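You operate a simulated robot arm through the tools that you are given. There is no shell and no other tool. Be economical: measure what you need, move in short steps, check, and stop when the job is done.

Carry out the task below with a simulated robot arm. There is one attempt and no reset: what you move stays moved.

TASK
Swap the small motor's green cable for the spare, then power up and start it.
Fine: set the old cable's ends down before the yellow line; cord switch and the blue drive's grey switch on.
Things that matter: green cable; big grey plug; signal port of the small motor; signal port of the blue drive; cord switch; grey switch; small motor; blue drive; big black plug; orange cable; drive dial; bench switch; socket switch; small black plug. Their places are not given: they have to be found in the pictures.

It is judged by the outcome, as a careful person would: the job done as asked, and still so three seconds after it is handed in. It fails if anything else is knocked over, pushed out of place, dropped, spilled or broken.

THE ROBOT
A 6-joint arm with a two-finger parallel gripper, fixed in place. Base frame: the origin is at the foot of the arm, x ahead of it, y to its left, z up; the work surface is at about z = 749. Lengths are in mm, angles in degrees, forces in N, time in s.
With the tool pointing down near the work surface it reaches from about 260 to 680 mm from the base axis. Its first joint turns from -66.0 to 66.0 degrees. Payload 2.9 kg.
Tool frame: the origin (TCP) lies between the finger pads and is the grasp point; the fingertips stand 30 mm ahead of it; z points along the fingers, y is the line along which they close. The gripper opens to 110 mm. The fingers are 20 mm wide and 10 mm thick; the gripper's body (48 by 112 mm) begins 55 mm behind the TCP.
Orientation is that of the tool frame in the base frame, as a unit quaternion [x, y, z, w]. With the fingers straight down and closing along the base's y, the tool's x points along the base's -x, its y along +y and its z along -z.

THE INTERFACE
- The arm moves only by the tool move_arm. Its argument "motion" is a list that holds one entry, the list of rows, each a list of 7 numbers: the shift along the tool's x, y, z in units of 500 mm (1.0 is 500 mm), then the turn, a rotation vector about the tool's x, y, z in units of 90 degrees (1.0 is 90 degrees), then the opening in per cent of the stroke, from 0 (shut) to 100 (fully open). In form: [[[x, y, z, ax, ay, az, claw], ...]]. A call has 1 to 10 rows; each row is the pose to reach, as a shift and turn from the pose commanded when the call began, along the tool's axes at that moment. A call with a number of a shift or a turn outside -1 to 1 is refused whole. A row lasts 0.2 s, in which the tool goes at most 50 mm and 8.6 degrees; a call with a longer step from one row to the next is refused whole, and so is a gripper value outside its range. A pose out of reach is approached as far as the arm can. The call stops where the force on the tool passes 40 N (or 10 N more than at its start, if that is more) or the arm is blocked; 0.2 s more then pass. The fingers move at their own pace (about 108 mm/s each) and stop on an object; they squeeze with about 30 N. The grip force told is the motor's: it shows also when the fingers shut on nothing. Time passes only in rows, and 0.2 s behind the last, so rows that repeat a pose let the fingers close. It gives the time, the measured TCP pose, the force on the tool (base axes), the opening and the grip force at its end, in the units of the frame above (readings bear some noise), and new pictures: "views" is both (left out), scene, wrist or none.
- Cameras (640 x 400 px; columns grow to the right, rows downward): "scene" is fixed at [80.5, 432.9, 1386.8]; the picture's right is [-0.74, -0.68, 0.00], its down [-0.36, 0.39, -0.85] and it looks along [0.58, -0.63, -0.52] (base axes); focal length 331 px, centre (320, 200). "wrist" rides on the gripper at [-36, 0, -57] in the tool frame; the picture's right is [0.00, -1.00, 0.00], its down [0.97, 0.00, -0.24] and it looks along [0.24, 0.00, 0.97] (tool axes); focal length 218 px, centre (320, 200).
- measure_at(camera, pixels): for up to 12 pixels [column, row] of the newest picture of that camera ("zoom" is the newest enlarged one), the place [x, y, z] in the base frame of the surface seen there, good to about 2 mm. No time passes.
- inspect(camera, box): a new picture of the part [left, top, right, bottom] of that camera's present view, enlarged. No time passes.
- job_done(): hands the job in; it is judged then, once.

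Work in short steps. Measure before you move; look again where a grasp or a placing could have gone wrong, and mend it. You have 80 turns and 120 pictures in all, those below and enlarged ones among them. Open the gripper and draw the arm clear of the work before you hand the job in, unless the task says otherwise; then end with one line.

The tools are called after "Request:" as name(argument=value, ...) on one line, values as JSON. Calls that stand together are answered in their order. move_arm: Moves the arm, as the interface text tells. Its arguments: {"type":"object","properties":{"motion":{"type":"array","items":{"type":"array","items":{"type":"array","items":{"type":"number"}}}},"views":{"type":"string","enum":["both","scene","wrist","none"]}},"required":["motion"]} The other tools are called the same way: measure_at (camera, pixels) gives the place of the surface under pixels of a picture; inspect (camera, box) takes an enlarged picture of a part of a camera's view; job_done () hands the job in.

At the start:

```text
time_s: 0.0
tcp_pos: [495.3, 31.5, 1175.9]
tcp_rot: [0.0, 1.0, 0.001, 0.0]
ft_force: [-0.5, 1.3, 0.6]
width: 110.0
finger_force: 0.1
```

scene: 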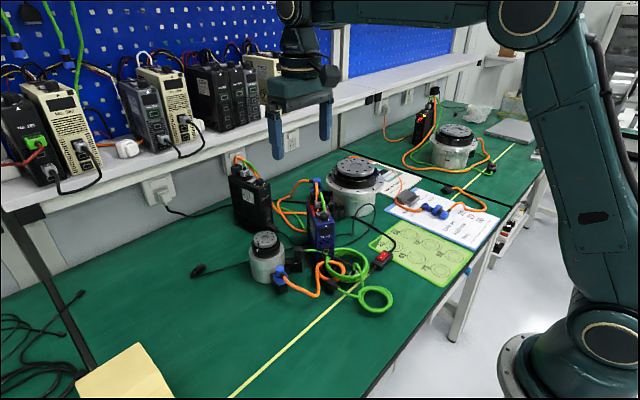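
wrist: 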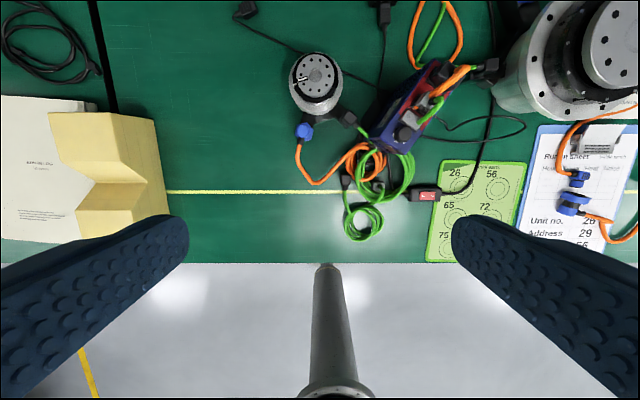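

I start by enlarging the area of the small motor, the blue drive and the green cables in both views.

Request:
inspect(camera="wrist", box=[270, 40, 450, 250])

Request:
inspect(camera="scene", box=[220, 160, 420, 330])

Request:
inspect(camera="scene", box=[120, 140, 300, 290])

```text
1.90 times, centred on (360, 145) of wrist
```

zoom: 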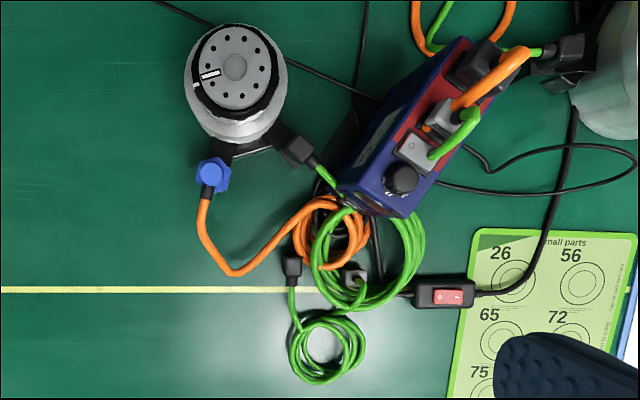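

```text
2.35 times, centred on (320, 245) of scene
```

zoom: 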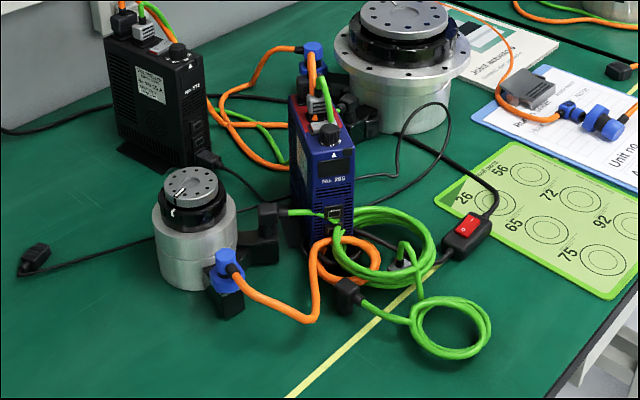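

```text
2.67 times, centred on (210, 215) of scene
```

zoom: 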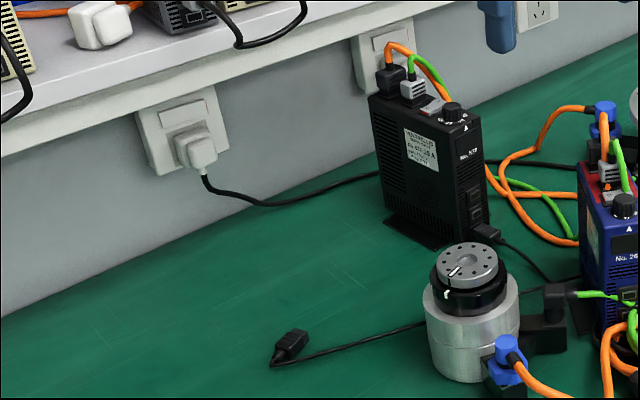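

I measure the main points from the wrist view to plan a closer look.

Request:
measure_at(camera="wrist", pixels=[[316, 75], [349, 118], [352, 182], [369, 187], [403, 132], [412, 117], [426, 195], [437, 68], [382, 134], [384, 110], [250, 191], [303, 130]])

```text
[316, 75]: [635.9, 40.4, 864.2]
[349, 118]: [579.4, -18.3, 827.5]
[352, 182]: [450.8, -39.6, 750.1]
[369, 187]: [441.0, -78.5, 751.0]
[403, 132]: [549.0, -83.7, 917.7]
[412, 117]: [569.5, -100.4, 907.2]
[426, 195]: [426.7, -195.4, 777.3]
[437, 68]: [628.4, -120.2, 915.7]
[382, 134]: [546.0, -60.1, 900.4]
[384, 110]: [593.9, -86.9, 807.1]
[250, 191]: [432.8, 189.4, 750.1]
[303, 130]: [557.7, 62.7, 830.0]
```

I bring the wrist camera closer above the blue drive, staying well above its top (z≈920).

Request:
move_arm(motion=[[[-0.03, -0.04, 0.06, 0, 0, 0, 100], [-0.06, -0.08, 0.13, 0, 0, 0, 100], [-0.09, -0.12, 0.2, 0, 0, 0, 100], [-0.118, -0.162, 0.266, 0, 0, 0, 100], [-0.118, -0.162, 0.266, 0, 0, 0, 100]]], views="both")

```text
time_s: 1.2
tcp_pos: [552.5, -47.6, 1043.8]
tcp_rot: [0.0, 1.0, -0.001, 0.0]
ft_force: [-0.9, -1.7, 0.5]
width: 110.2
finger_force: 0.1
```

scene: 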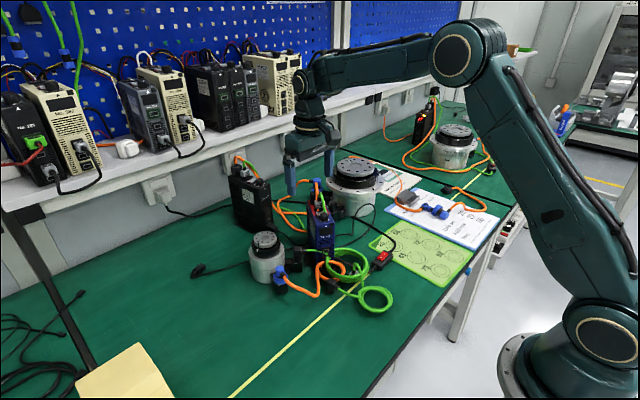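
wrist: 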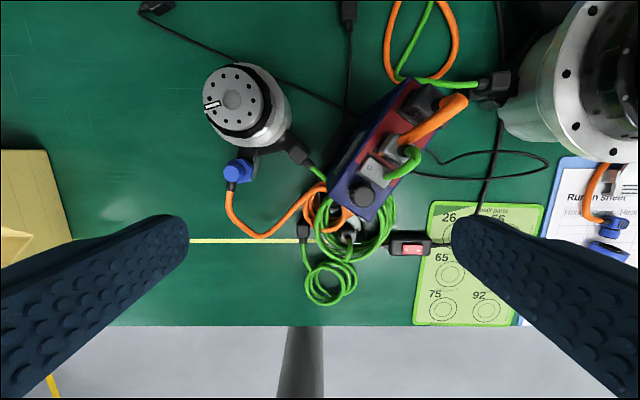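

Request:
inspect(camera="wrist", box=[290, 70, 450, 170])

Request:
inspect(camera="wrist", box=[200, 130, 440, 310])

Request:
inspect(camera="scene", box=[270, 170, 370, 300])

Request:
inspect(camera="scene", box=[300, 235, 410, 320])

```text
4.00 times, centred on (370, 120) of wrist
```

zoom: 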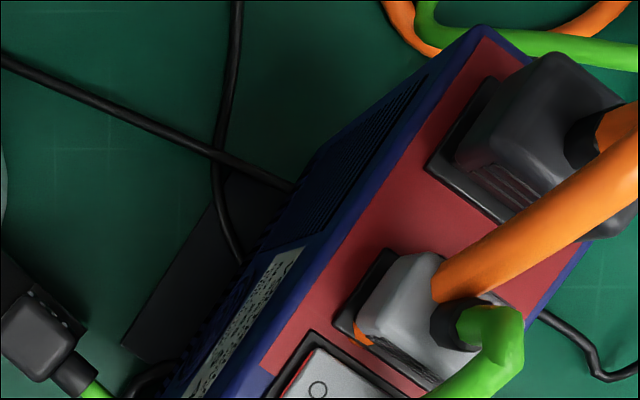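

```text
2.22 times, centred on (320, 220) of wrist
```

zoom: 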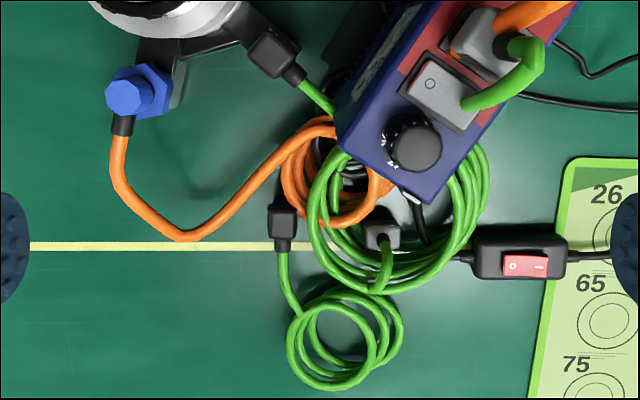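

```text
3.08 times, centred on (320, 235) of scene
```

zoom: 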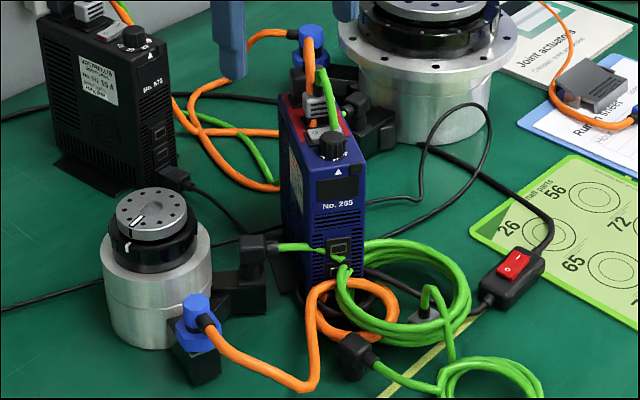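

```text
4.71 times, centred on (355, 278) of scene
```

zoom: 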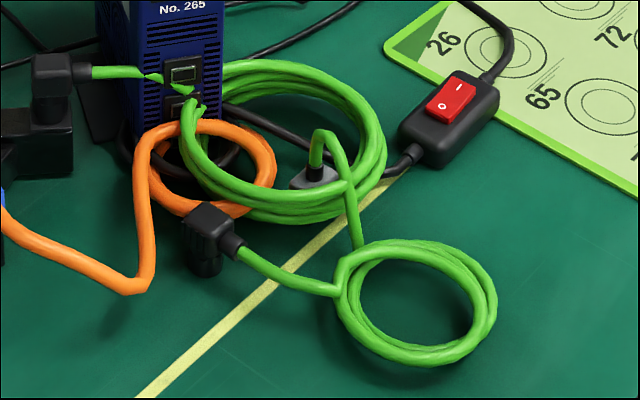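

Next I zoom on each plug, first the motor's signal plug, to get its outline and measurements.

Request:
inspect(camera="wrist", box=[260, 120, 340, 170])

Request:
measure_at(camera="wrist", pixels=[[296, 148], [300, 153], [305, 157], [294, 155], [302, 147], [311, 168], [281, 150], [270, 158], [330, 300], [330, 322], [300, 325], [303, 240]])

```text
8.00 times, centred on (300, 145) of wrist
```

zoom: 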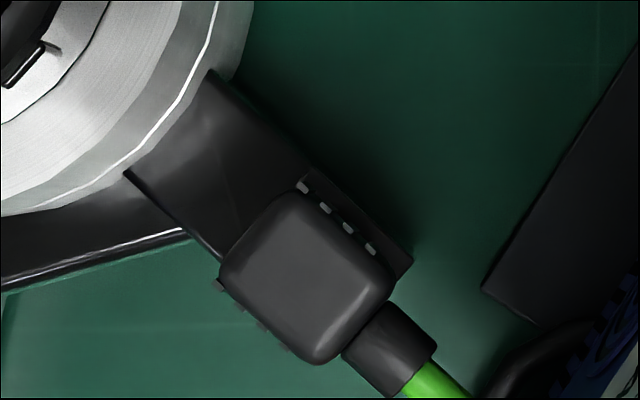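

```text
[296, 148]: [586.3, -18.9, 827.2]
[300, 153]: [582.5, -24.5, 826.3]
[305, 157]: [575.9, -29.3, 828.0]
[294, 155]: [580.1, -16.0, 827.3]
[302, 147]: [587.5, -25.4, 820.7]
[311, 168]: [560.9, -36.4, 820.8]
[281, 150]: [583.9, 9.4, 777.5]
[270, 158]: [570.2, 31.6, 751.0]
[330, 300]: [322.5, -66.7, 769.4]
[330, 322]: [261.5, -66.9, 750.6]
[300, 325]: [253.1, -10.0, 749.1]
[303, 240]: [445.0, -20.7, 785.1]
```

Request:
measure_at(camera="zoom", pixels=[[280, 205], [378, 283], [318, 350], [232, 268], [305, 280], [400, 350], [245, 170], [200, 190], [395, 255], [325, 208], [370, 250], [265, 330]])

Request:
inspect(camera="wrist", box=[340, 110, 436, 170])

Request:
inspect(camera="scene", box=[270, 235, 318, 295])

```text
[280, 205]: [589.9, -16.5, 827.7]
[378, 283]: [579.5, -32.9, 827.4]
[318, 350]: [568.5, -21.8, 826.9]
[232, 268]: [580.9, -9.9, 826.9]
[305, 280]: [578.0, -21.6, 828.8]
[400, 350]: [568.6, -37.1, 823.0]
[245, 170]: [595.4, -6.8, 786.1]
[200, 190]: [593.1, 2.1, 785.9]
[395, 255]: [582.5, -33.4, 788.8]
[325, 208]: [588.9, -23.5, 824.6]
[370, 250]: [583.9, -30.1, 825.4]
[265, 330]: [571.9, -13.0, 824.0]
```

```text
6.67 times, centred on (388, 140) of wrist
```

zoom: 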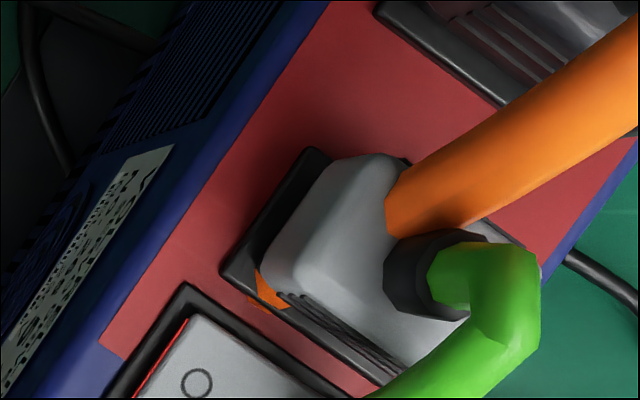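

```text
6.67 times, centred on (294, 265) of scene
```

zoom: 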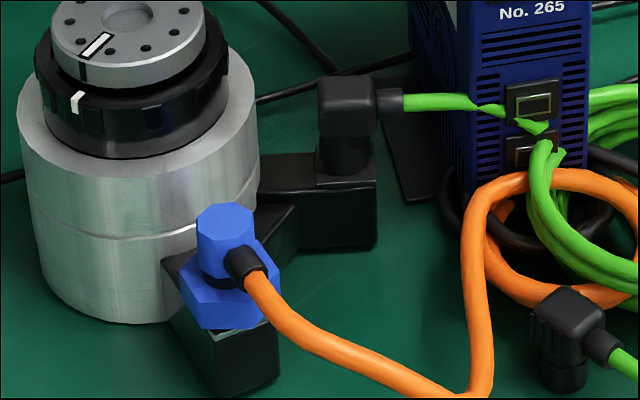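

I measure the grey plug, panel edge and big motor height before moving to view the drive from its right side.

Request:
measure_at(camera="wrist", pixels=[[389.5, 111.5], [356, 160.5], [394, 136], [383, 147], [389, 145], [387, 133], [374, 151], [371, 170], [407, 147], [420, 130], [450, 105], [615, 60]])

Request:
move_arm(motion=[[[0.0, -0.09, 0, 0.09, 0, 0, 100], [0.0, -0.18, 0, 0.18, 0, 0, 100], [0.0, -0.27, 0, 0.27, 0, 0, 100], [0.0, -0.32, 0, 0.35, 0, 0, 100], [0.0, -0.32, 0, 0.35, 0, 0, 100]]], views="wrist")

```text
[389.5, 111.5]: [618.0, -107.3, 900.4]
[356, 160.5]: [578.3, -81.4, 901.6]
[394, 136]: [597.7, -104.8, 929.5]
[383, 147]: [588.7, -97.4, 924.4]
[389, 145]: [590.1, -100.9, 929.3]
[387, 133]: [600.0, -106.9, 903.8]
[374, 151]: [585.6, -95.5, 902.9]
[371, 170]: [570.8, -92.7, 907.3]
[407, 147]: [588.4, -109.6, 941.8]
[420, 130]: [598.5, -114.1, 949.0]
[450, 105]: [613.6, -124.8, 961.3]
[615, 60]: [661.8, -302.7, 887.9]
```

```text
time_s: 2.4
tcp_pos: [553.7, -208.5, 1041.8]
tcp_rot: [0.0, 0.962, -0.272, -0.001]
ft_force: [-0.5, -0.3, -0.5]
width: 109.7
finger_force: 0.1
```

wrist: 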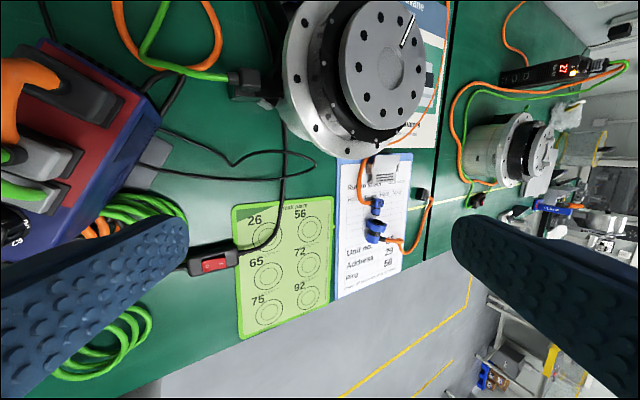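

That tilted the camera away; I turn it the other way to look at the drive from the right.

Request:
move_arm(motion=[[[0, 0, 0, -0.09, 0, 0, 100], [0, 0, 0, -0.18, 0, 0, 100], [0, 0, 0, -0.27, 0, 0, 100], [0, 0, 0, -0.36, 0, 0, 100], [0, 0, 0, -0.45, 0, 0, 100], [0, 0, 0, -0.54, 0, 0, 100], [0, 0, 0, -0.63, 0, 0, 100], [0, 0, 0, -0.7, 0, 0, 100], [0, 0, 0, -0.7, 0, 0, 100]]], views="wrist")

```text
time_s: 4.4
tcp_pos: [504.4, -167.7, 1003.7]
tcp_rot: [0.001, 0.963, 0.271, 0.003]
ft_force: [-0.2, 0.2, -0.6]
width: 110.2
finger_force: 0.0
out of reach, approached as far as the arm can: row 6, 7, 8, 9
```

wrist: 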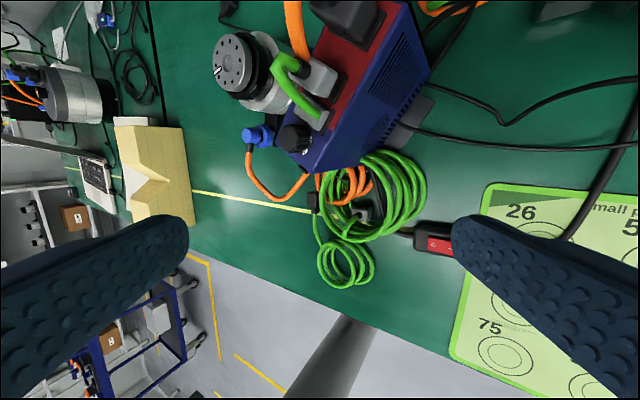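

Request:
inspect(camera="wrist", box=[240, 0, 440, 150])

Request:
inspect(camera="wrist", box=[280, 150, 480, 300])

```text
2.67 times, centred on (340, 75) of wrist
```

zoom: 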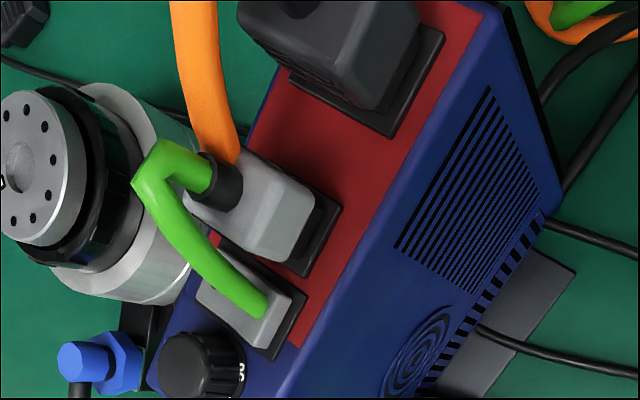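

```text
2.67 times, centred on (380, 225) of wrist
```

zoom: 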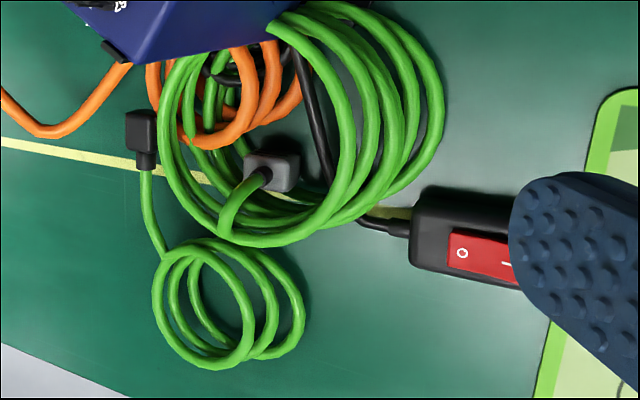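

Request:
measure_at(camera="wrist", pixels=[[337, 72], [328, 96], [332.5, 86], [318, 79], [325, 70], [347, 78], [332.5, 103], [362, 38], [325, 27], [300, 112], [328, 113], [308, 122]])

Request:
inspect(camera="wrist", box=[284, 45, 364, 95])

```text
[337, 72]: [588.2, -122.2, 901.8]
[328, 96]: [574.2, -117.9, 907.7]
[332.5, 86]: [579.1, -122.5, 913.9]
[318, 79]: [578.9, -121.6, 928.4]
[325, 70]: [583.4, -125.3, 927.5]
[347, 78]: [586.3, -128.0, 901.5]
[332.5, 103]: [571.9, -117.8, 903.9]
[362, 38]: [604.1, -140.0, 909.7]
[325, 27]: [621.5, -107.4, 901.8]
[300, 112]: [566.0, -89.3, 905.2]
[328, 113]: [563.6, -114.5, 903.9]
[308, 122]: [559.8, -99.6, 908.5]
```

```text
8.00 times, centred on (324, 70) of wrist
```

zoom: 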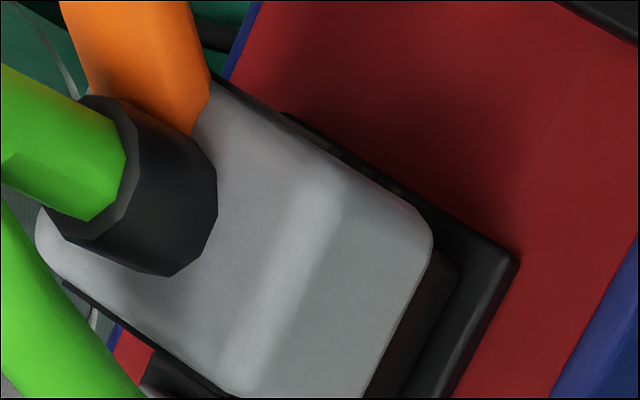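

Request:
measure_at(camera="zoom", pixels=[[215, 100], [300, 150], [400, 210], [425, 260], [365, 375], [235, 380], [140, 320], [60, 260], [245, 230], [300, 280], [510, 262], [310, 135]])

```text
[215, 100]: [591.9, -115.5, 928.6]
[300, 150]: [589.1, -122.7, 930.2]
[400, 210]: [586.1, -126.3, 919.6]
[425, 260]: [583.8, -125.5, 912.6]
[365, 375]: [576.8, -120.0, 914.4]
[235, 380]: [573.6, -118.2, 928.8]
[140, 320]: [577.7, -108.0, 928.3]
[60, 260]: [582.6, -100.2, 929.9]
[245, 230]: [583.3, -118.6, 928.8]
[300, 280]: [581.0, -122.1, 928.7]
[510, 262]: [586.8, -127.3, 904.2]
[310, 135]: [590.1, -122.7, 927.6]
```

Cables appear to enter plugs from the top and pass through other bodies visually, so plugs are the main concern. I return to vertical and then view the spare plugs from above.

Request:
move_arm(motion=[[[0, 0, 0, 0.09, 0, 0, 100], [0, 0, 0, 0.18, 0, 0, 100], [0, 0, 0, 0.27, 0, 0, 100], [0, 0, 0, 0.35, 0, 0, 100], [0, 0, 0, 0.35, 0, 0, 100]]], views="none")

```text
time_s: 5.6
tcp_pos: [504.0, -166.6, 1005.2]
tcp_rot: [-0.001, 1.0, 0.0, 0.0]
ft_force: [0.5, -0.9, 0.1]
width: 110.0
finger_force: 0.0
```

Request:
move_arm(motion=[[[0.016, 0.08, 0.0, 0, 0, 0, 100], [0.032, 0.16, 0.04, 0, 0, 0, 100], [0.048, 0.212, 0.1, 0, 0, 0, 100], [0.048, 0.212, 0.12, 0, 0, 0, 100], [0.048, 0.212, 0.12, 0, 0, 0, 100]]], views="wrist")

Request:
inspect(camera="wrist", box=[240, 150, 400, 250])

```text
time_s: 6.8
tcp_pos: [480.8, -61.2, 942.3]
tcp_rot: [0.0, 1.0, 0.0, 0.001]
ft_force: [-0.3, 0.2, -0.3]
width: 109.9
finger_force: 0.0
```

wrist: 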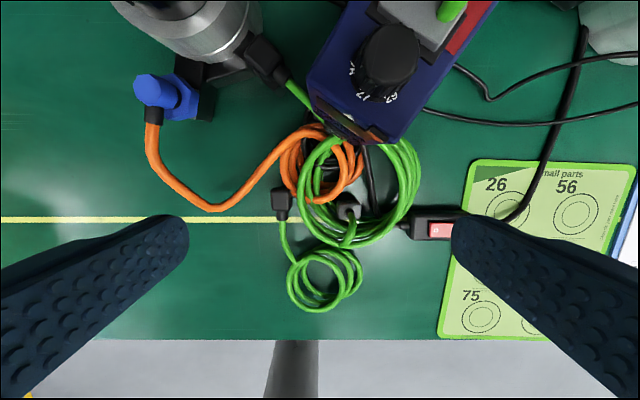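

```text
4.00 times, centred on (320, 200) of wrist
```

zoom: 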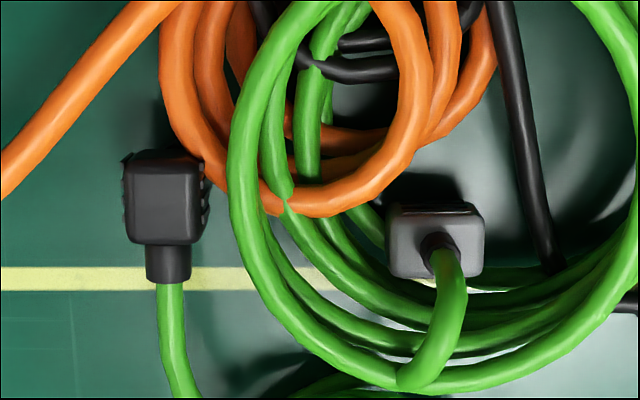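

Request:
measure_at(camera="zoom", pixels=[[130, 165], [195, 170], [195, 235], [135, 238], [162, 200], [395, 215], [475, 215], [475, 262], [400, 262], [412, 240], [437, 210], [170, 265]])

Request:
measure_at(camera="wrist", pixels=[[230, 219], [450, 219], [230, 325], [430, 325], [292, 290], [360, 280], [316, 250], [210, 210], [150, 130], [440, 231], [422, 222], [437, 310]])

```text
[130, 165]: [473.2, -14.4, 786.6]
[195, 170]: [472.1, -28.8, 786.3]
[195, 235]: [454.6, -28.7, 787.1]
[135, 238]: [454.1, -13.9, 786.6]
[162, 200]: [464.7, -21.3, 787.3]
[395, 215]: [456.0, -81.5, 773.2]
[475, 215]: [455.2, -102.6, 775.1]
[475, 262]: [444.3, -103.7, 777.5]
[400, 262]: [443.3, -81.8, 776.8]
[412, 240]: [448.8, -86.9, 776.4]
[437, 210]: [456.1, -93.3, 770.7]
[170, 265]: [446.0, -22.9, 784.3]
```

```text
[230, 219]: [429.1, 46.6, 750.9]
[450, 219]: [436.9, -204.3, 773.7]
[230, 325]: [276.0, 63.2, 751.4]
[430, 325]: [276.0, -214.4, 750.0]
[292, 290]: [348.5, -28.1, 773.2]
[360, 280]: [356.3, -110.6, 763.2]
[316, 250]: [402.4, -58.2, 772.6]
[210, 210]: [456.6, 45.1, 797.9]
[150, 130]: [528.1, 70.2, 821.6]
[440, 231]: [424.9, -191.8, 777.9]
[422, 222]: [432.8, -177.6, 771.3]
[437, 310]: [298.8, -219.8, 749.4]
```

I check the cord switch and grey switch state in an enlarged scene view.

Request:
inspect(camera="scene", box=[364, 240, 412, 276])

Request:
inspect(camera="scene", box=[296, 174, 352, 216])

Request:
inspect(camera="wrist", box=[390, 200, 480, 260])

```text
11.11 times, centred on (388, 258) of scene
```

zoom: 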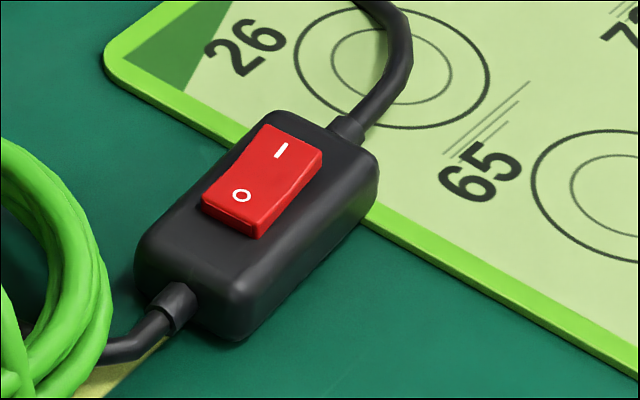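

```text
9.52 times, centred on (324, 195) of scene
```

zoom: 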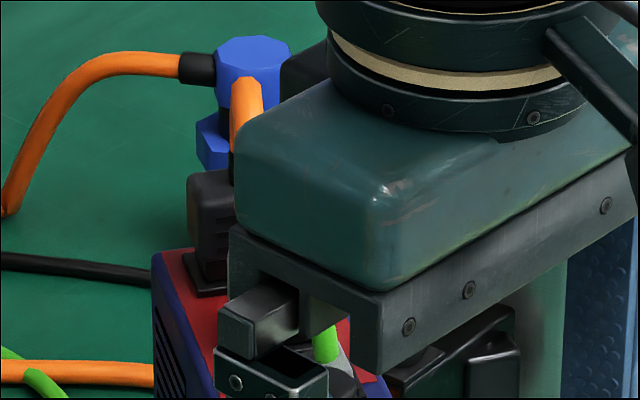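

```text
6.67 times, centred on (435, 230) of wrist
```

zoom: 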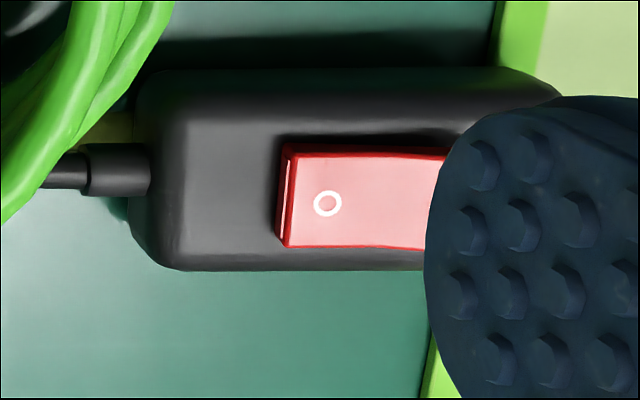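

Request:
measure_at(camera="scene", pixels=[[381, 257.7], [384.6, 253.5], [380.2, 258.6], [384.5, 252.4], [383, 255.5], [377, 262], [388, 258]])

Request:
move_arm(motion=[[[0, -0.08, -0.06, 0, 0, 0, 100], [0, -0.16, -0.06, 0, 0, 0, 100], [0, -0.2, -0.02, 0, 0, 0, 60], [0, -0.2, -0.02, 0, 0, 0, 60]]], views="both")

```text
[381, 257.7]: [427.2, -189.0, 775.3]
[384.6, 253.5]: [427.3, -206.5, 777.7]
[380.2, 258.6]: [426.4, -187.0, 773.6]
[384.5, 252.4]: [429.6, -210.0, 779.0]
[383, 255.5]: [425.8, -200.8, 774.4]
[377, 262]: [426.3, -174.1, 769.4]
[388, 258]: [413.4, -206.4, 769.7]
```

```text
time_s: 7.8
tcp_pos: [481.8, -161.1, 954.8]
tcp_rot: [-0.001, 1.0, 0.0, 0.0]
ft_force: [-0.6, -0.4, -0.5]
width: 66.1
finger_force: 0.1
```

scene: 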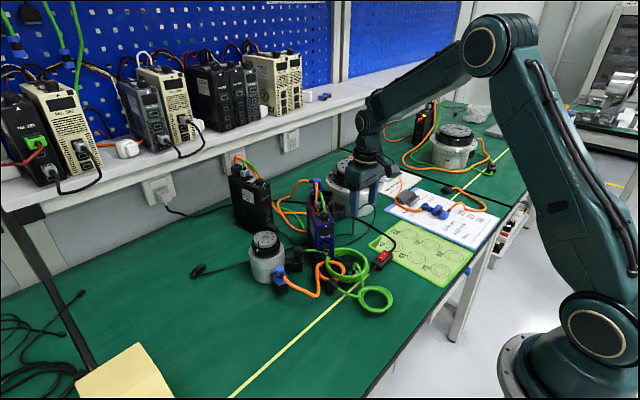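
wrist: 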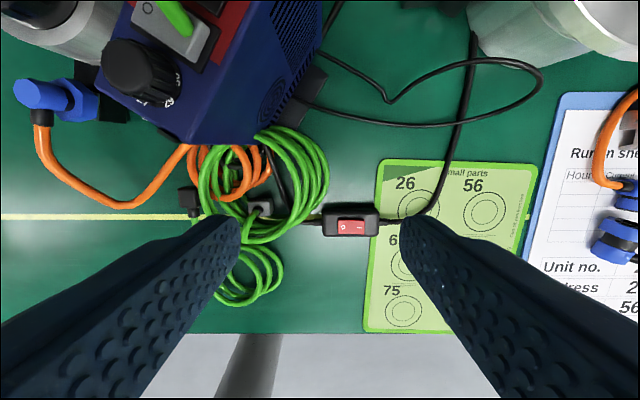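

Request:
inspect(camera="wrist", box=[320, 200, 384, 240])

Request:
inspect(camera="scene", box=[296, 174, 352, 216])

Request:
inspect(camera="wrist", box=[90, 0, 250, 100])

```text
10.00 times, centred on (352, 220) of wrist
```

zoom: 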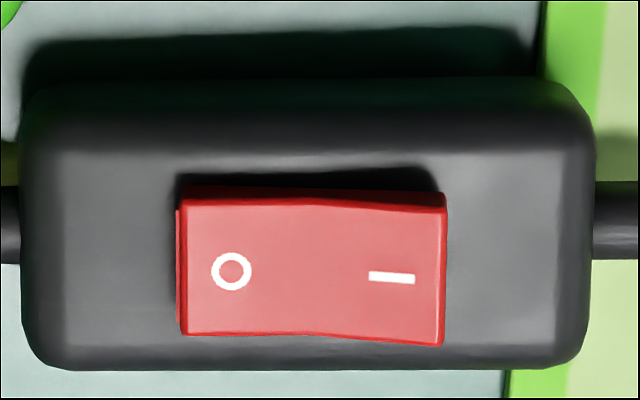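

```text
9.52 times, centred on (324, 195) of scene
```

zoom: 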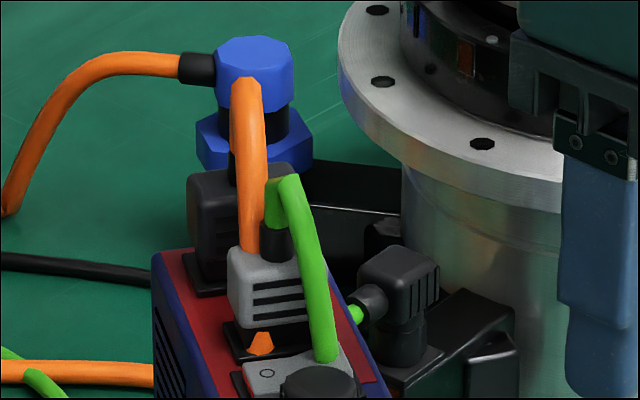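

```text
4.00 times, centred on (170, 50) of wrist
```

zoom: 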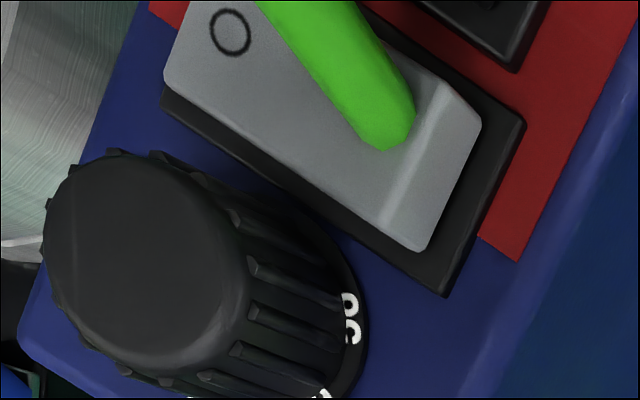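

Request:
inspect(camera="wrist", box=[320, 200, 384, 240])

Request:
measure_at(camera="zoom", pixels=[[195, 270], [195, 300], [231, 270], [260, 240], [310, 270], [360, 240], [390, 277], [430, 270], [430, 310], [120, 250], [520, 250], [315, 350]])

Request:
measure_at(camera="wrist", pixels=[[138, 12], [148, 8], [160, 22], [190, 42], [198, 52], [204, 30], [200, 60], [170, 40]])

```text
10.00 times, centred on (352, 220) of wrist
```

zoom: 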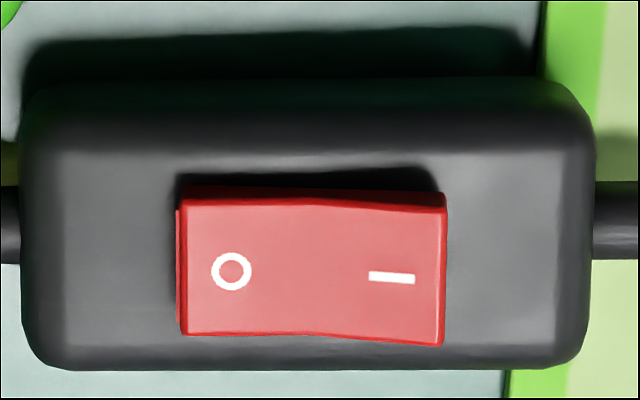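

```text
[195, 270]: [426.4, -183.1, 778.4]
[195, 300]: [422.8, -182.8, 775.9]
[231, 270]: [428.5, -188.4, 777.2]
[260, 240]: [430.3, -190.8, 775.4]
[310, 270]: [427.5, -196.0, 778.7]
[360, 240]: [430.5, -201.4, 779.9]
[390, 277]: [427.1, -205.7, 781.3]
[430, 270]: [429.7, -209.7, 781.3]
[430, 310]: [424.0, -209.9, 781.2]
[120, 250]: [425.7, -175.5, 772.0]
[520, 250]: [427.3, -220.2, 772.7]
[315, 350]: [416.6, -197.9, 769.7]
```

```text
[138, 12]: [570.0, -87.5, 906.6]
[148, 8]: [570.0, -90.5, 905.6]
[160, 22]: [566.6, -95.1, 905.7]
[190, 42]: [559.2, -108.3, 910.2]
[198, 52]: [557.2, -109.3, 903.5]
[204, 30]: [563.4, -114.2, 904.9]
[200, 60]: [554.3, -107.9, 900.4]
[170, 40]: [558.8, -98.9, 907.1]
```

All switches read off (O side pressed on both), so swapping is safe. I go above the old grey plug at about (586,-112) and turn the tool by 34° to the drive's axes.

Request:
move_arm(motion=[[[0, 0, -0.09, 0, 0, 0.09, 60], [-0.06, 0.03, -0.11, 0, 0, 0.18, 50], [-0.12, 0.06, -0.11, 0, 0, 0.27, 50], [-0.18, 0.09, -0.11, 0, 0, 0.36, 46], [-0.208, 0.099, -0.11, 0, 0, 0.378, 46], [-0.208, 0.099, -0.11, 0, 0, 0.378, 46]]], views="wrist")

```text
time_s: 9.2
tcp_pos: [585.3, -111.4, 1008.4]
tcp_rot: [0.293, 0.956, 0.001, 0.0]
ft_force: [0.3, -0.5, -1.1]
width: 50.7
finger_force: 0.0
```

wrist: 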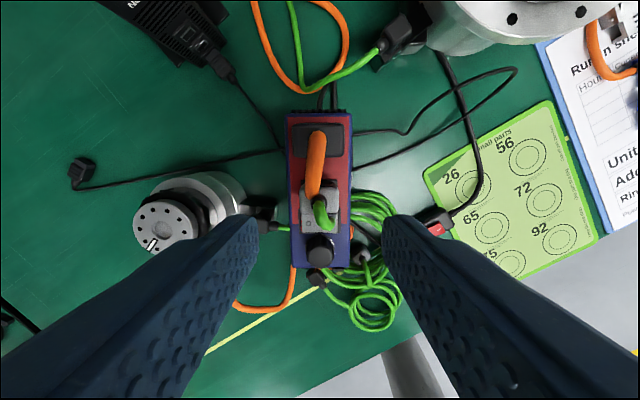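

Request:
inspect(camera="wrist", box=[272, 110, 368, 270])

Request:
measure_at(camera="wrist", pixels=[[304, 190], [334, 190], [308, 186], [330, 186], [296, 130], [342, 130], [296, 170], [345, 170], [320, 185]])

```text
2.50 times, centred on (320, 190) of wrist
```

zoom: 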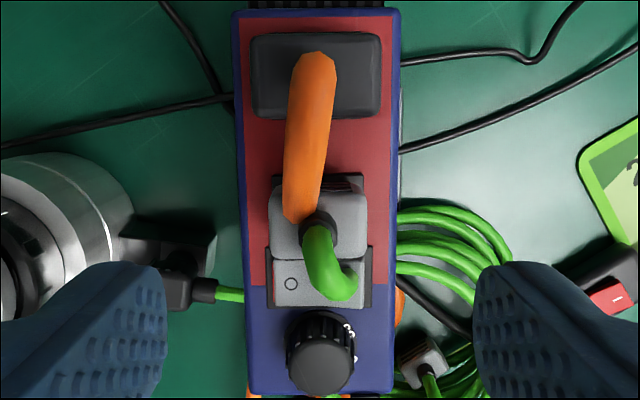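

```text
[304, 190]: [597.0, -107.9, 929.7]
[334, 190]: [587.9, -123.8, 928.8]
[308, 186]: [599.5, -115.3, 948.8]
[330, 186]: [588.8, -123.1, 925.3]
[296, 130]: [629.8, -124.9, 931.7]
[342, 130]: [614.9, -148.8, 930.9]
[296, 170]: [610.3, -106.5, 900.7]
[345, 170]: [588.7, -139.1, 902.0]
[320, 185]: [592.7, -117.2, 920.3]
```

Aligned. I descend to z≈937 (tips ~907, above the panel at 902) and close on the plug.

Request:
move_arm(motion=[[[0, 0, 0.06, 0, 0, 0, 46], [0, 0, 0.11, 0, 0, 0, 46], [0, 0, 0.142, 0, 0, 0, 46], [0, 0, 0.142, 0, 0, 0, 46], [0, 0, 0.142, 0, 0, 0, 0], [0, 0, 0.142, 0, 0, 0, 0], [0, 0, 0.142, 0, 0, 0, 0]]], views="both")

```text
time_s: 10.8
tcp_pos: [585.0, -111.9, 938.7]
tcp_rot: [0.292, 0.956, 0.0, 0.0]
ft_force: [3.7, 1.0, -2.5]
width: 24.8
finger_force: 30.4
```

scene: 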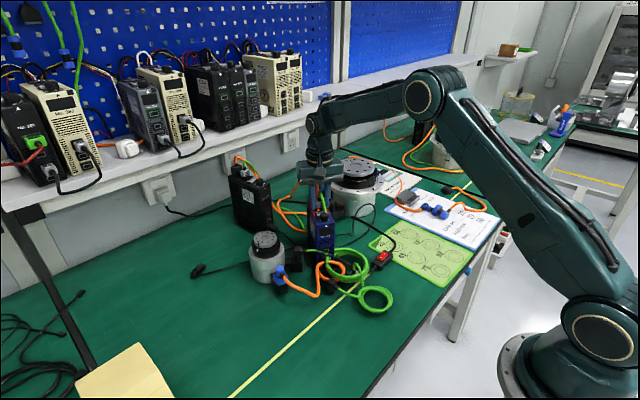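
wrist: 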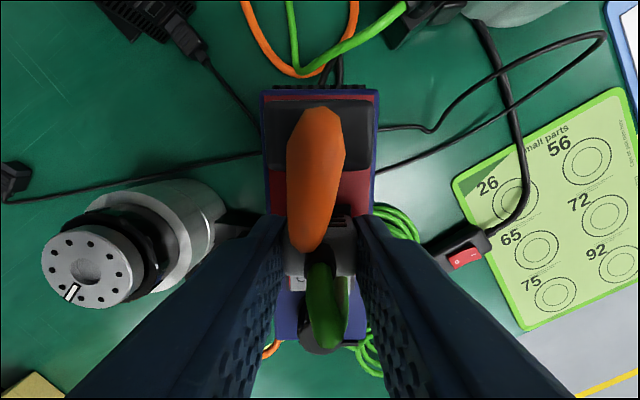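

Gripped (24.8 mm). I pull straight up slowly.

Request:
move_arm(motion=[[[0, 0, -0.01, 0, 0, 0, 0], [0, 0, -0.02, 0, 0, 0, 0], [0, 0, -0.035, 0, 0, 0, 0], [0, 0, -0.05, 0, 0, 0, 0], [0, 0, -0.08, 0, 0, 0, 0]]], views="wrist")

```text
time_s: 12.0
tcp_pos: [584.8, -111.1, 977.4]
tcp_rot: [0.293, 0.956, 0.0, 0.0]
ft_force: [0.4, -0.3, 0.2]
width: 24.6
finger_force: 30.1
```

wrist: 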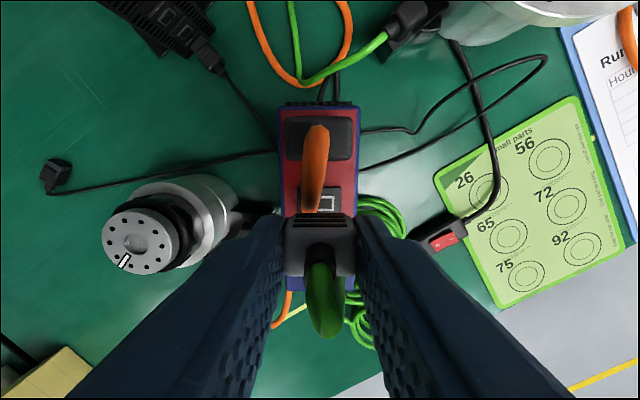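

Plug is out. I carry it along the tool's x toward (365, 40), before the yellow line, then lower.

Request:
move_arm(motion=[[[0.09, 0.001, -0.02, 0, 0, 0, 0], [0.18, 0.002, -0.02, 0, 0, 0, 0], [0.27, 0.003, -0.02, 0, 0, 0, 0], [0.36, 0.004, 0.0, 0, 0, 0, 0], [0.45, 0.005, 0.04, 0, 0, 0, 0], [0.535, 0.006, 0.08, 0, 0, 0, 0], [0.535, 0.006, 0.17, 0, 0, 0, 0], [0.535, 0.006, 0.26, 0, 0, 0, 0], [0.535, 0.006, 0.33, 0, 0, 0, 0], [0.535, 0.006, 0.33, 0, 0, 0, 0]]], views="both")

```text
time_s: 14.2
tcp_pos: [364.3, 41.2, 814.1]
tcp_rot: [0.292, 0.956, 0.0, 0.0]
ft_force: [0.4, 0.0, 0.1]
width: 24.6
finger_force: 29.5
```

scene: 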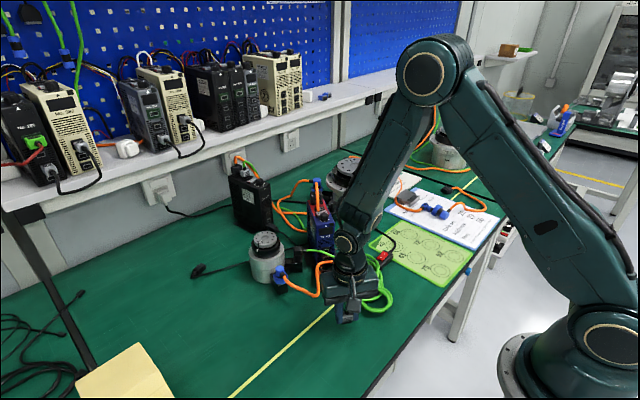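
wrist: 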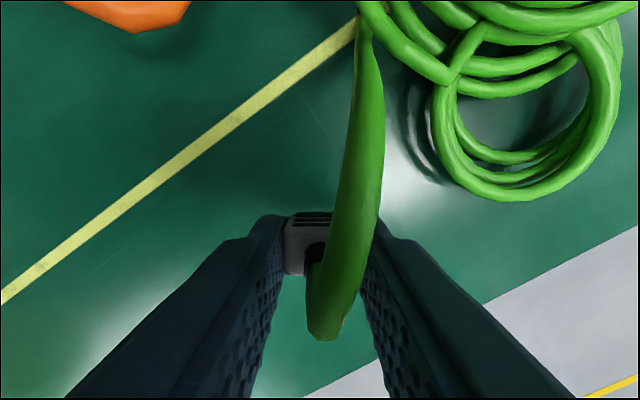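

Request:
move_arm(motion=[[[0, 0, 0.03, 0, 0, 0, 0], [0, 0, 0.046, 0, 0, 0, 0], [0, 0, 0.052, 0, 0, 0, 0], [0, 0, 0.055, 0, 0, 0, 0], [0, 0, 0.055, 0, 0, 0, 0]]], views="wrist")

```text
time_s: 15.4
tcp_pos: [364.3, 39.5, 785.0]
tcp_rot: [0.293, 0.956, 0.0, 0.0]
ft_force: [-0.7, -0.8, 0.6]
width: 24.6
finger_force: 29.7
```

wrist: 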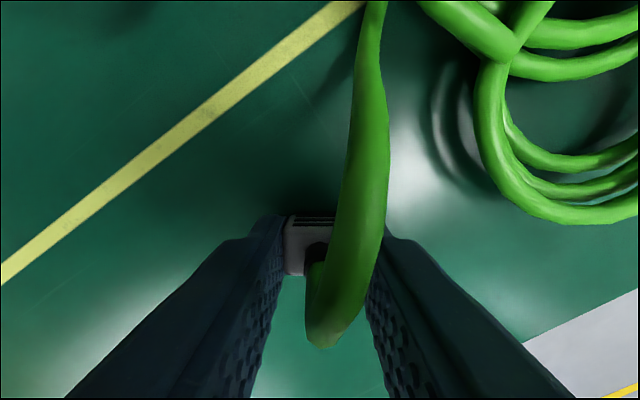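

No contact force yet; lowering a few more millimetres gently.

Request:
move_arm(motion=[[[0, 0, 0.003, 0, 0, 0, 0], [0, 0, 0.005, 0, 0, 0, 0], [0, 0, 0.005, 0, 0, 0, 0]]], views="none")

```text
time_s: 16.2
tcp_pos: [364.4, 40.4, 784.5]
tcp_rot: [0.293, 0.956, 0.0, 0.0]
ft_force: [-4.1, -0.9, 23.8]
width: 24.8
finger_force: 30.2
```

Contact (24 N). I release and rise straight up.

Request:
move_arm(motion=[[[0, 0, -0.001, 0, 0, 0, 0], [0, 0, -0.001, 0, 0, 0, 46], [0, 0, -0.001, 0, 0, 0, 46], [0, 0, -0.05, 0, 0, 0, 46], [0, 0, -0.14, 0, 0, 0, 46], [0, 0, -0.23, 0, 0, 0, 46], [0, 0, -0.32, 0, 0, 0, 46], [0, 0, -0.32, 0, 0, 0, 46]]], views="both")

```text
time_s: 18.0
tcp_pos: [362.8, 42.1, 943.9]
tcp_rot: [0.292, 0.956, 0.0, 0.0]
ft_force: [0.0, -0.4, -0.2]
width: 50.5
finger_force: 0.1
```

scene: 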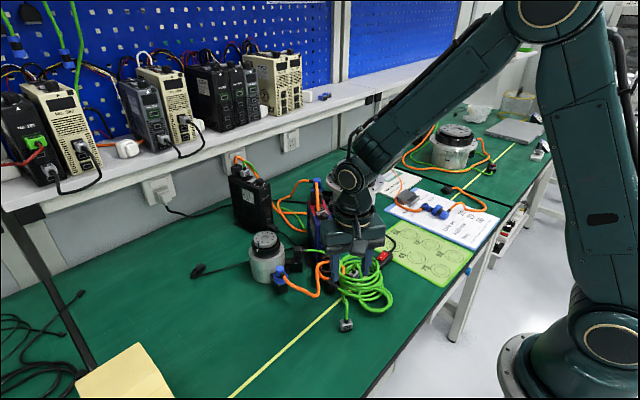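
wrist: 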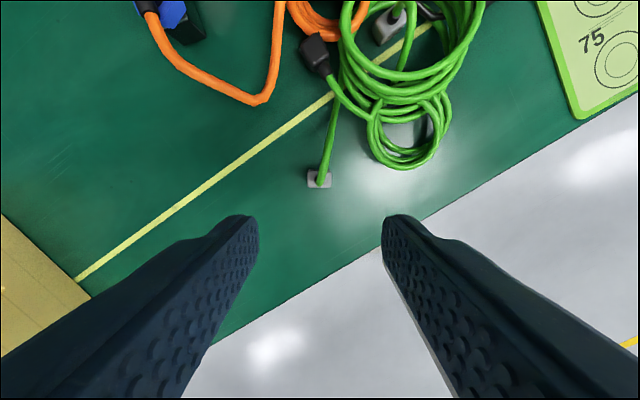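

The old grey plug stands at (364,40). Next the old black plug at the motor, centre about (579,-21): I go above it turning the tool to 51°.

Request:
move_arm(motion=[[[-0.04, 0.013, -0.02, 0, 0, -0.0944, 46], [-0.09, 0.028, -0.04, 0, 0, -0.1888, 46], [-0.14, 0.044, -0.04, 0, 0, -0.2832, 46], [-0.19, 0.06, -0.04, 0, 0, -0.3776, 46], [-0.24, 0.076, -0.04, 0, 0, -0.472, 46], [-0.29, 0.092, -0.04, 0, 0, -0.5664, 46], [-0.34, 0.108, -0.04, 0, 0, -0.6608, 46], [-0.38, 0.121, -0.04, 0, 0, -0.7552, 46], [-0.42, 0.134, -0.04, 0, 0, -0.8496, 46], [-0.4286, 0.137, -0.02, 0, 0, -0.944, 46]]], views="wrist")

Request:
inspect(camera="wrist", box=[260, 140, 420, 240])

```text
time_s: 20.2
tcp_pos: [580.7, -21.9, 952.4]
tcp_rot: [-0.432, 0.902, 0.0, 0.0]
ft_force: [1.0, 0.7, -0.2]
width: 50.6
finger_force: 0.2
```

wrist: 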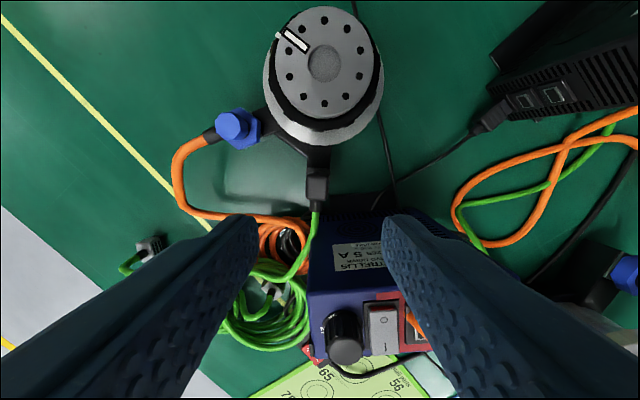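

```text
4.00 times, centred on (340, 190) of wrist
```

zoom: 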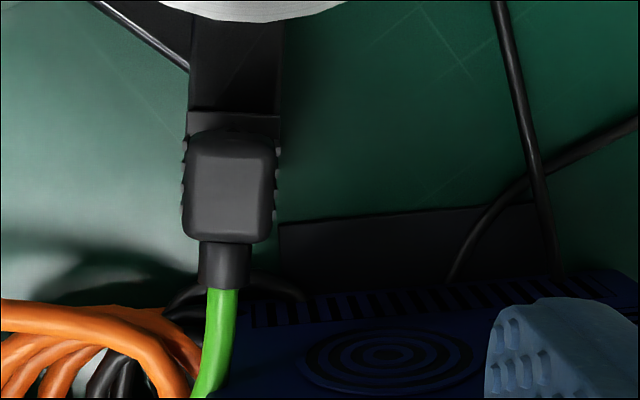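

Request:
measure_at(camera="zoom", pixels=[[195, 150], [268, 150], [268, 232], [190, 232], [230, 190], [225, 265], [235, 118], [200, 105], [275, 105]])

```text
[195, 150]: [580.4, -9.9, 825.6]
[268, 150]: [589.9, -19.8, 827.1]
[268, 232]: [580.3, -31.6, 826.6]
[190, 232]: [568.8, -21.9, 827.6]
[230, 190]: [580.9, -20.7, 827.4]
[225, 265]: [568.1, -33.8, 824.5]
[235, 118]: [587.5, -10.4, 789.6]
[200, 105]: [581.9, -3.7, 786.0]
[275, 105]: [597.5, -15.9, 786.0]
```

Request:
move_arm(motion=[[[0, 0.0026, 0.09, 0, 0, 0, 46], [0, 0.0026, 0.17, 0, 0, 0, 46], [0, 0.0026, 0.23, 0, 0, 0, 46], [0, 0.0026, 0.261, 0, 0, 0, 46], [0, 0.0026, 0.261, 0, 0, 0, 46], [0, 0.0026, 0.261, 0, 0, 0, 0], [0, 0.0026, 0.261, 0, 0, 0, 0], [0, 0.0026, 0.261, 0, 0, 0, 0]]], views="both")

```text
time_s: 22.0
tcp_pos: [578.5, -21.5, 821.9]
tcp_rot: [-0.43, 0.903, -0.001, -0.001]
ft_force: [-0.3, 1.1, -0.6]
width: 19.7
finger_force: 30.4
```

scene: 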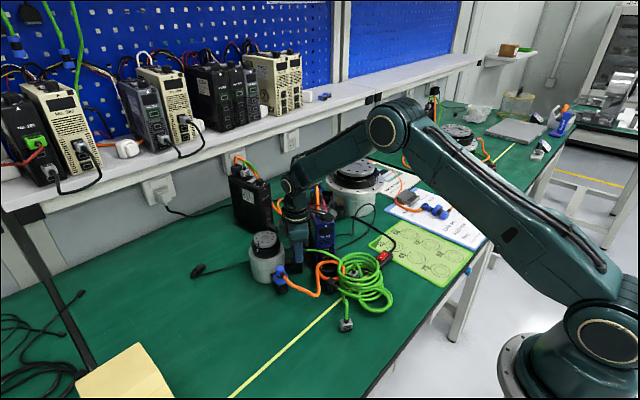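
wrist: 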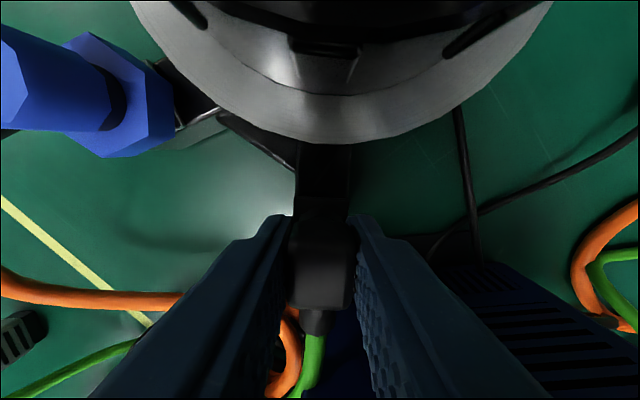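

Gripped at 19.7 mm. Pulling straight up slowly.

Request:
move_arm(motion=[[[0, 0, -0.01, 0, 0, 0, 0], [0, 0, -0.02, 0, 0, 0, 0], [0, 0, -0.04, 0, 0, 0, 0], [0, 0, -0.08, 0, 0, 0, 0], [0, 0, -0.14, 0, 0, 0, 0], [0, 0, -0.2, 0, 0, 0, 0]]], views="wrist")

```text
time_s: 23.4
tcp_pos: [579.4, -22.0, 921.1]
tcp_rot: [-0.43, 0.903, 0.0, 0.0]
ft_force: [-0.6, -0.1, -0.5]
width: 19.1
finger_force: 29.1
```

wrist: 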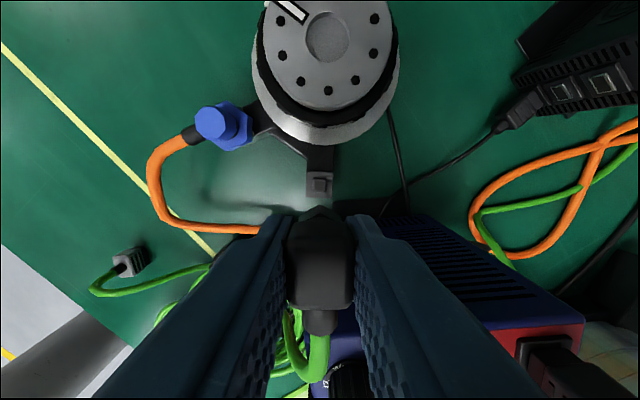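

Request:
move_arm(motion=[[[0.005, 0.085, -0.01, 0, 0, 0, 0], [0.01, 0.17, -0.01, 0, 0, 0, 0], [0.015, 0.255, -0.01, 0, 0, 0, 0], [0.02, 0.34, 0.0, 0, 0, 0, 0], [0.025, 0.42, 0.03, 0, 0, 0, 0], [0.03, 0.488, 0.06, 0, 0, 0, 0], [0.03, 0.488, 0.14, 0, 0, 0, 0], [0.03, 0.488, 0.21, 0, 0, 0, 0], [0.03, 0.488, 0.242, 0, 0, 0, 0], [0.03, 0.488, 0.242, 0, 0, 0, 0]]], views="both")

```text
time_s: 25.6
tcp_pos: [380.5, 119.7, 801.6]
tcp_rot: [-0.43, 0.903, 0.0, 0.0]
ft_force: [-0.7, 0.9, 0.0]
width: 18.9
finger_force: 29.7
```

scene: 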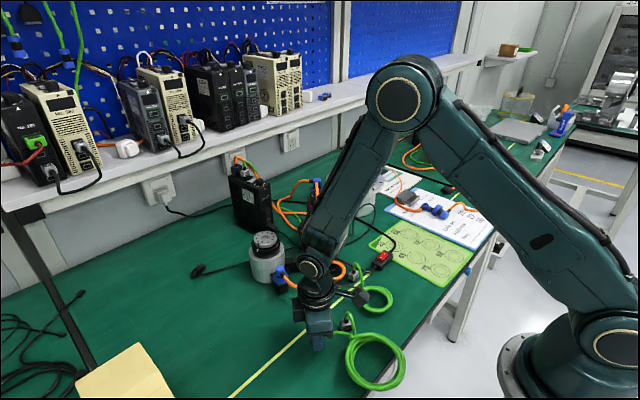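
wrist: 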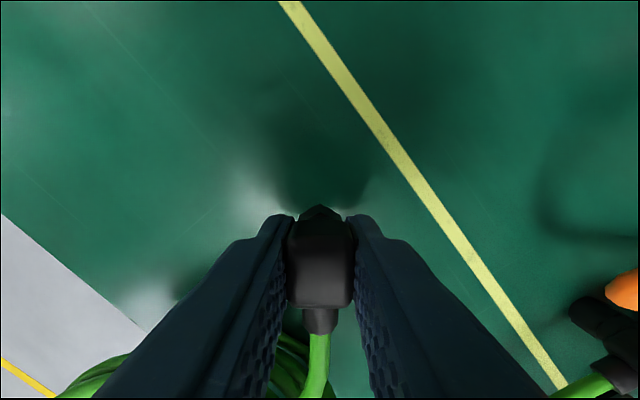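

Request:
move_arm(motion=[[[0, 0, 0.02, 0, 0, 0, 0], [0, 0, 0.028, 0, 0, 0, 0], [0, 0, 0.032, 0, 0, 0, 0], [0, 0, 0.036, 0, 0, 0, 0], [0, 0, 0.036, 0, 0, 0, 0]]], views="none")

```text
time_s: 26.8
tcp_pos: [380.3, 119.6, 783.9]
tcp_rot: [-0.429, 0.903, 0.0, 0.001]
ft_force: [0.5, -0.2, -0.2]
width: 18.7
finger_force: 30.1
```

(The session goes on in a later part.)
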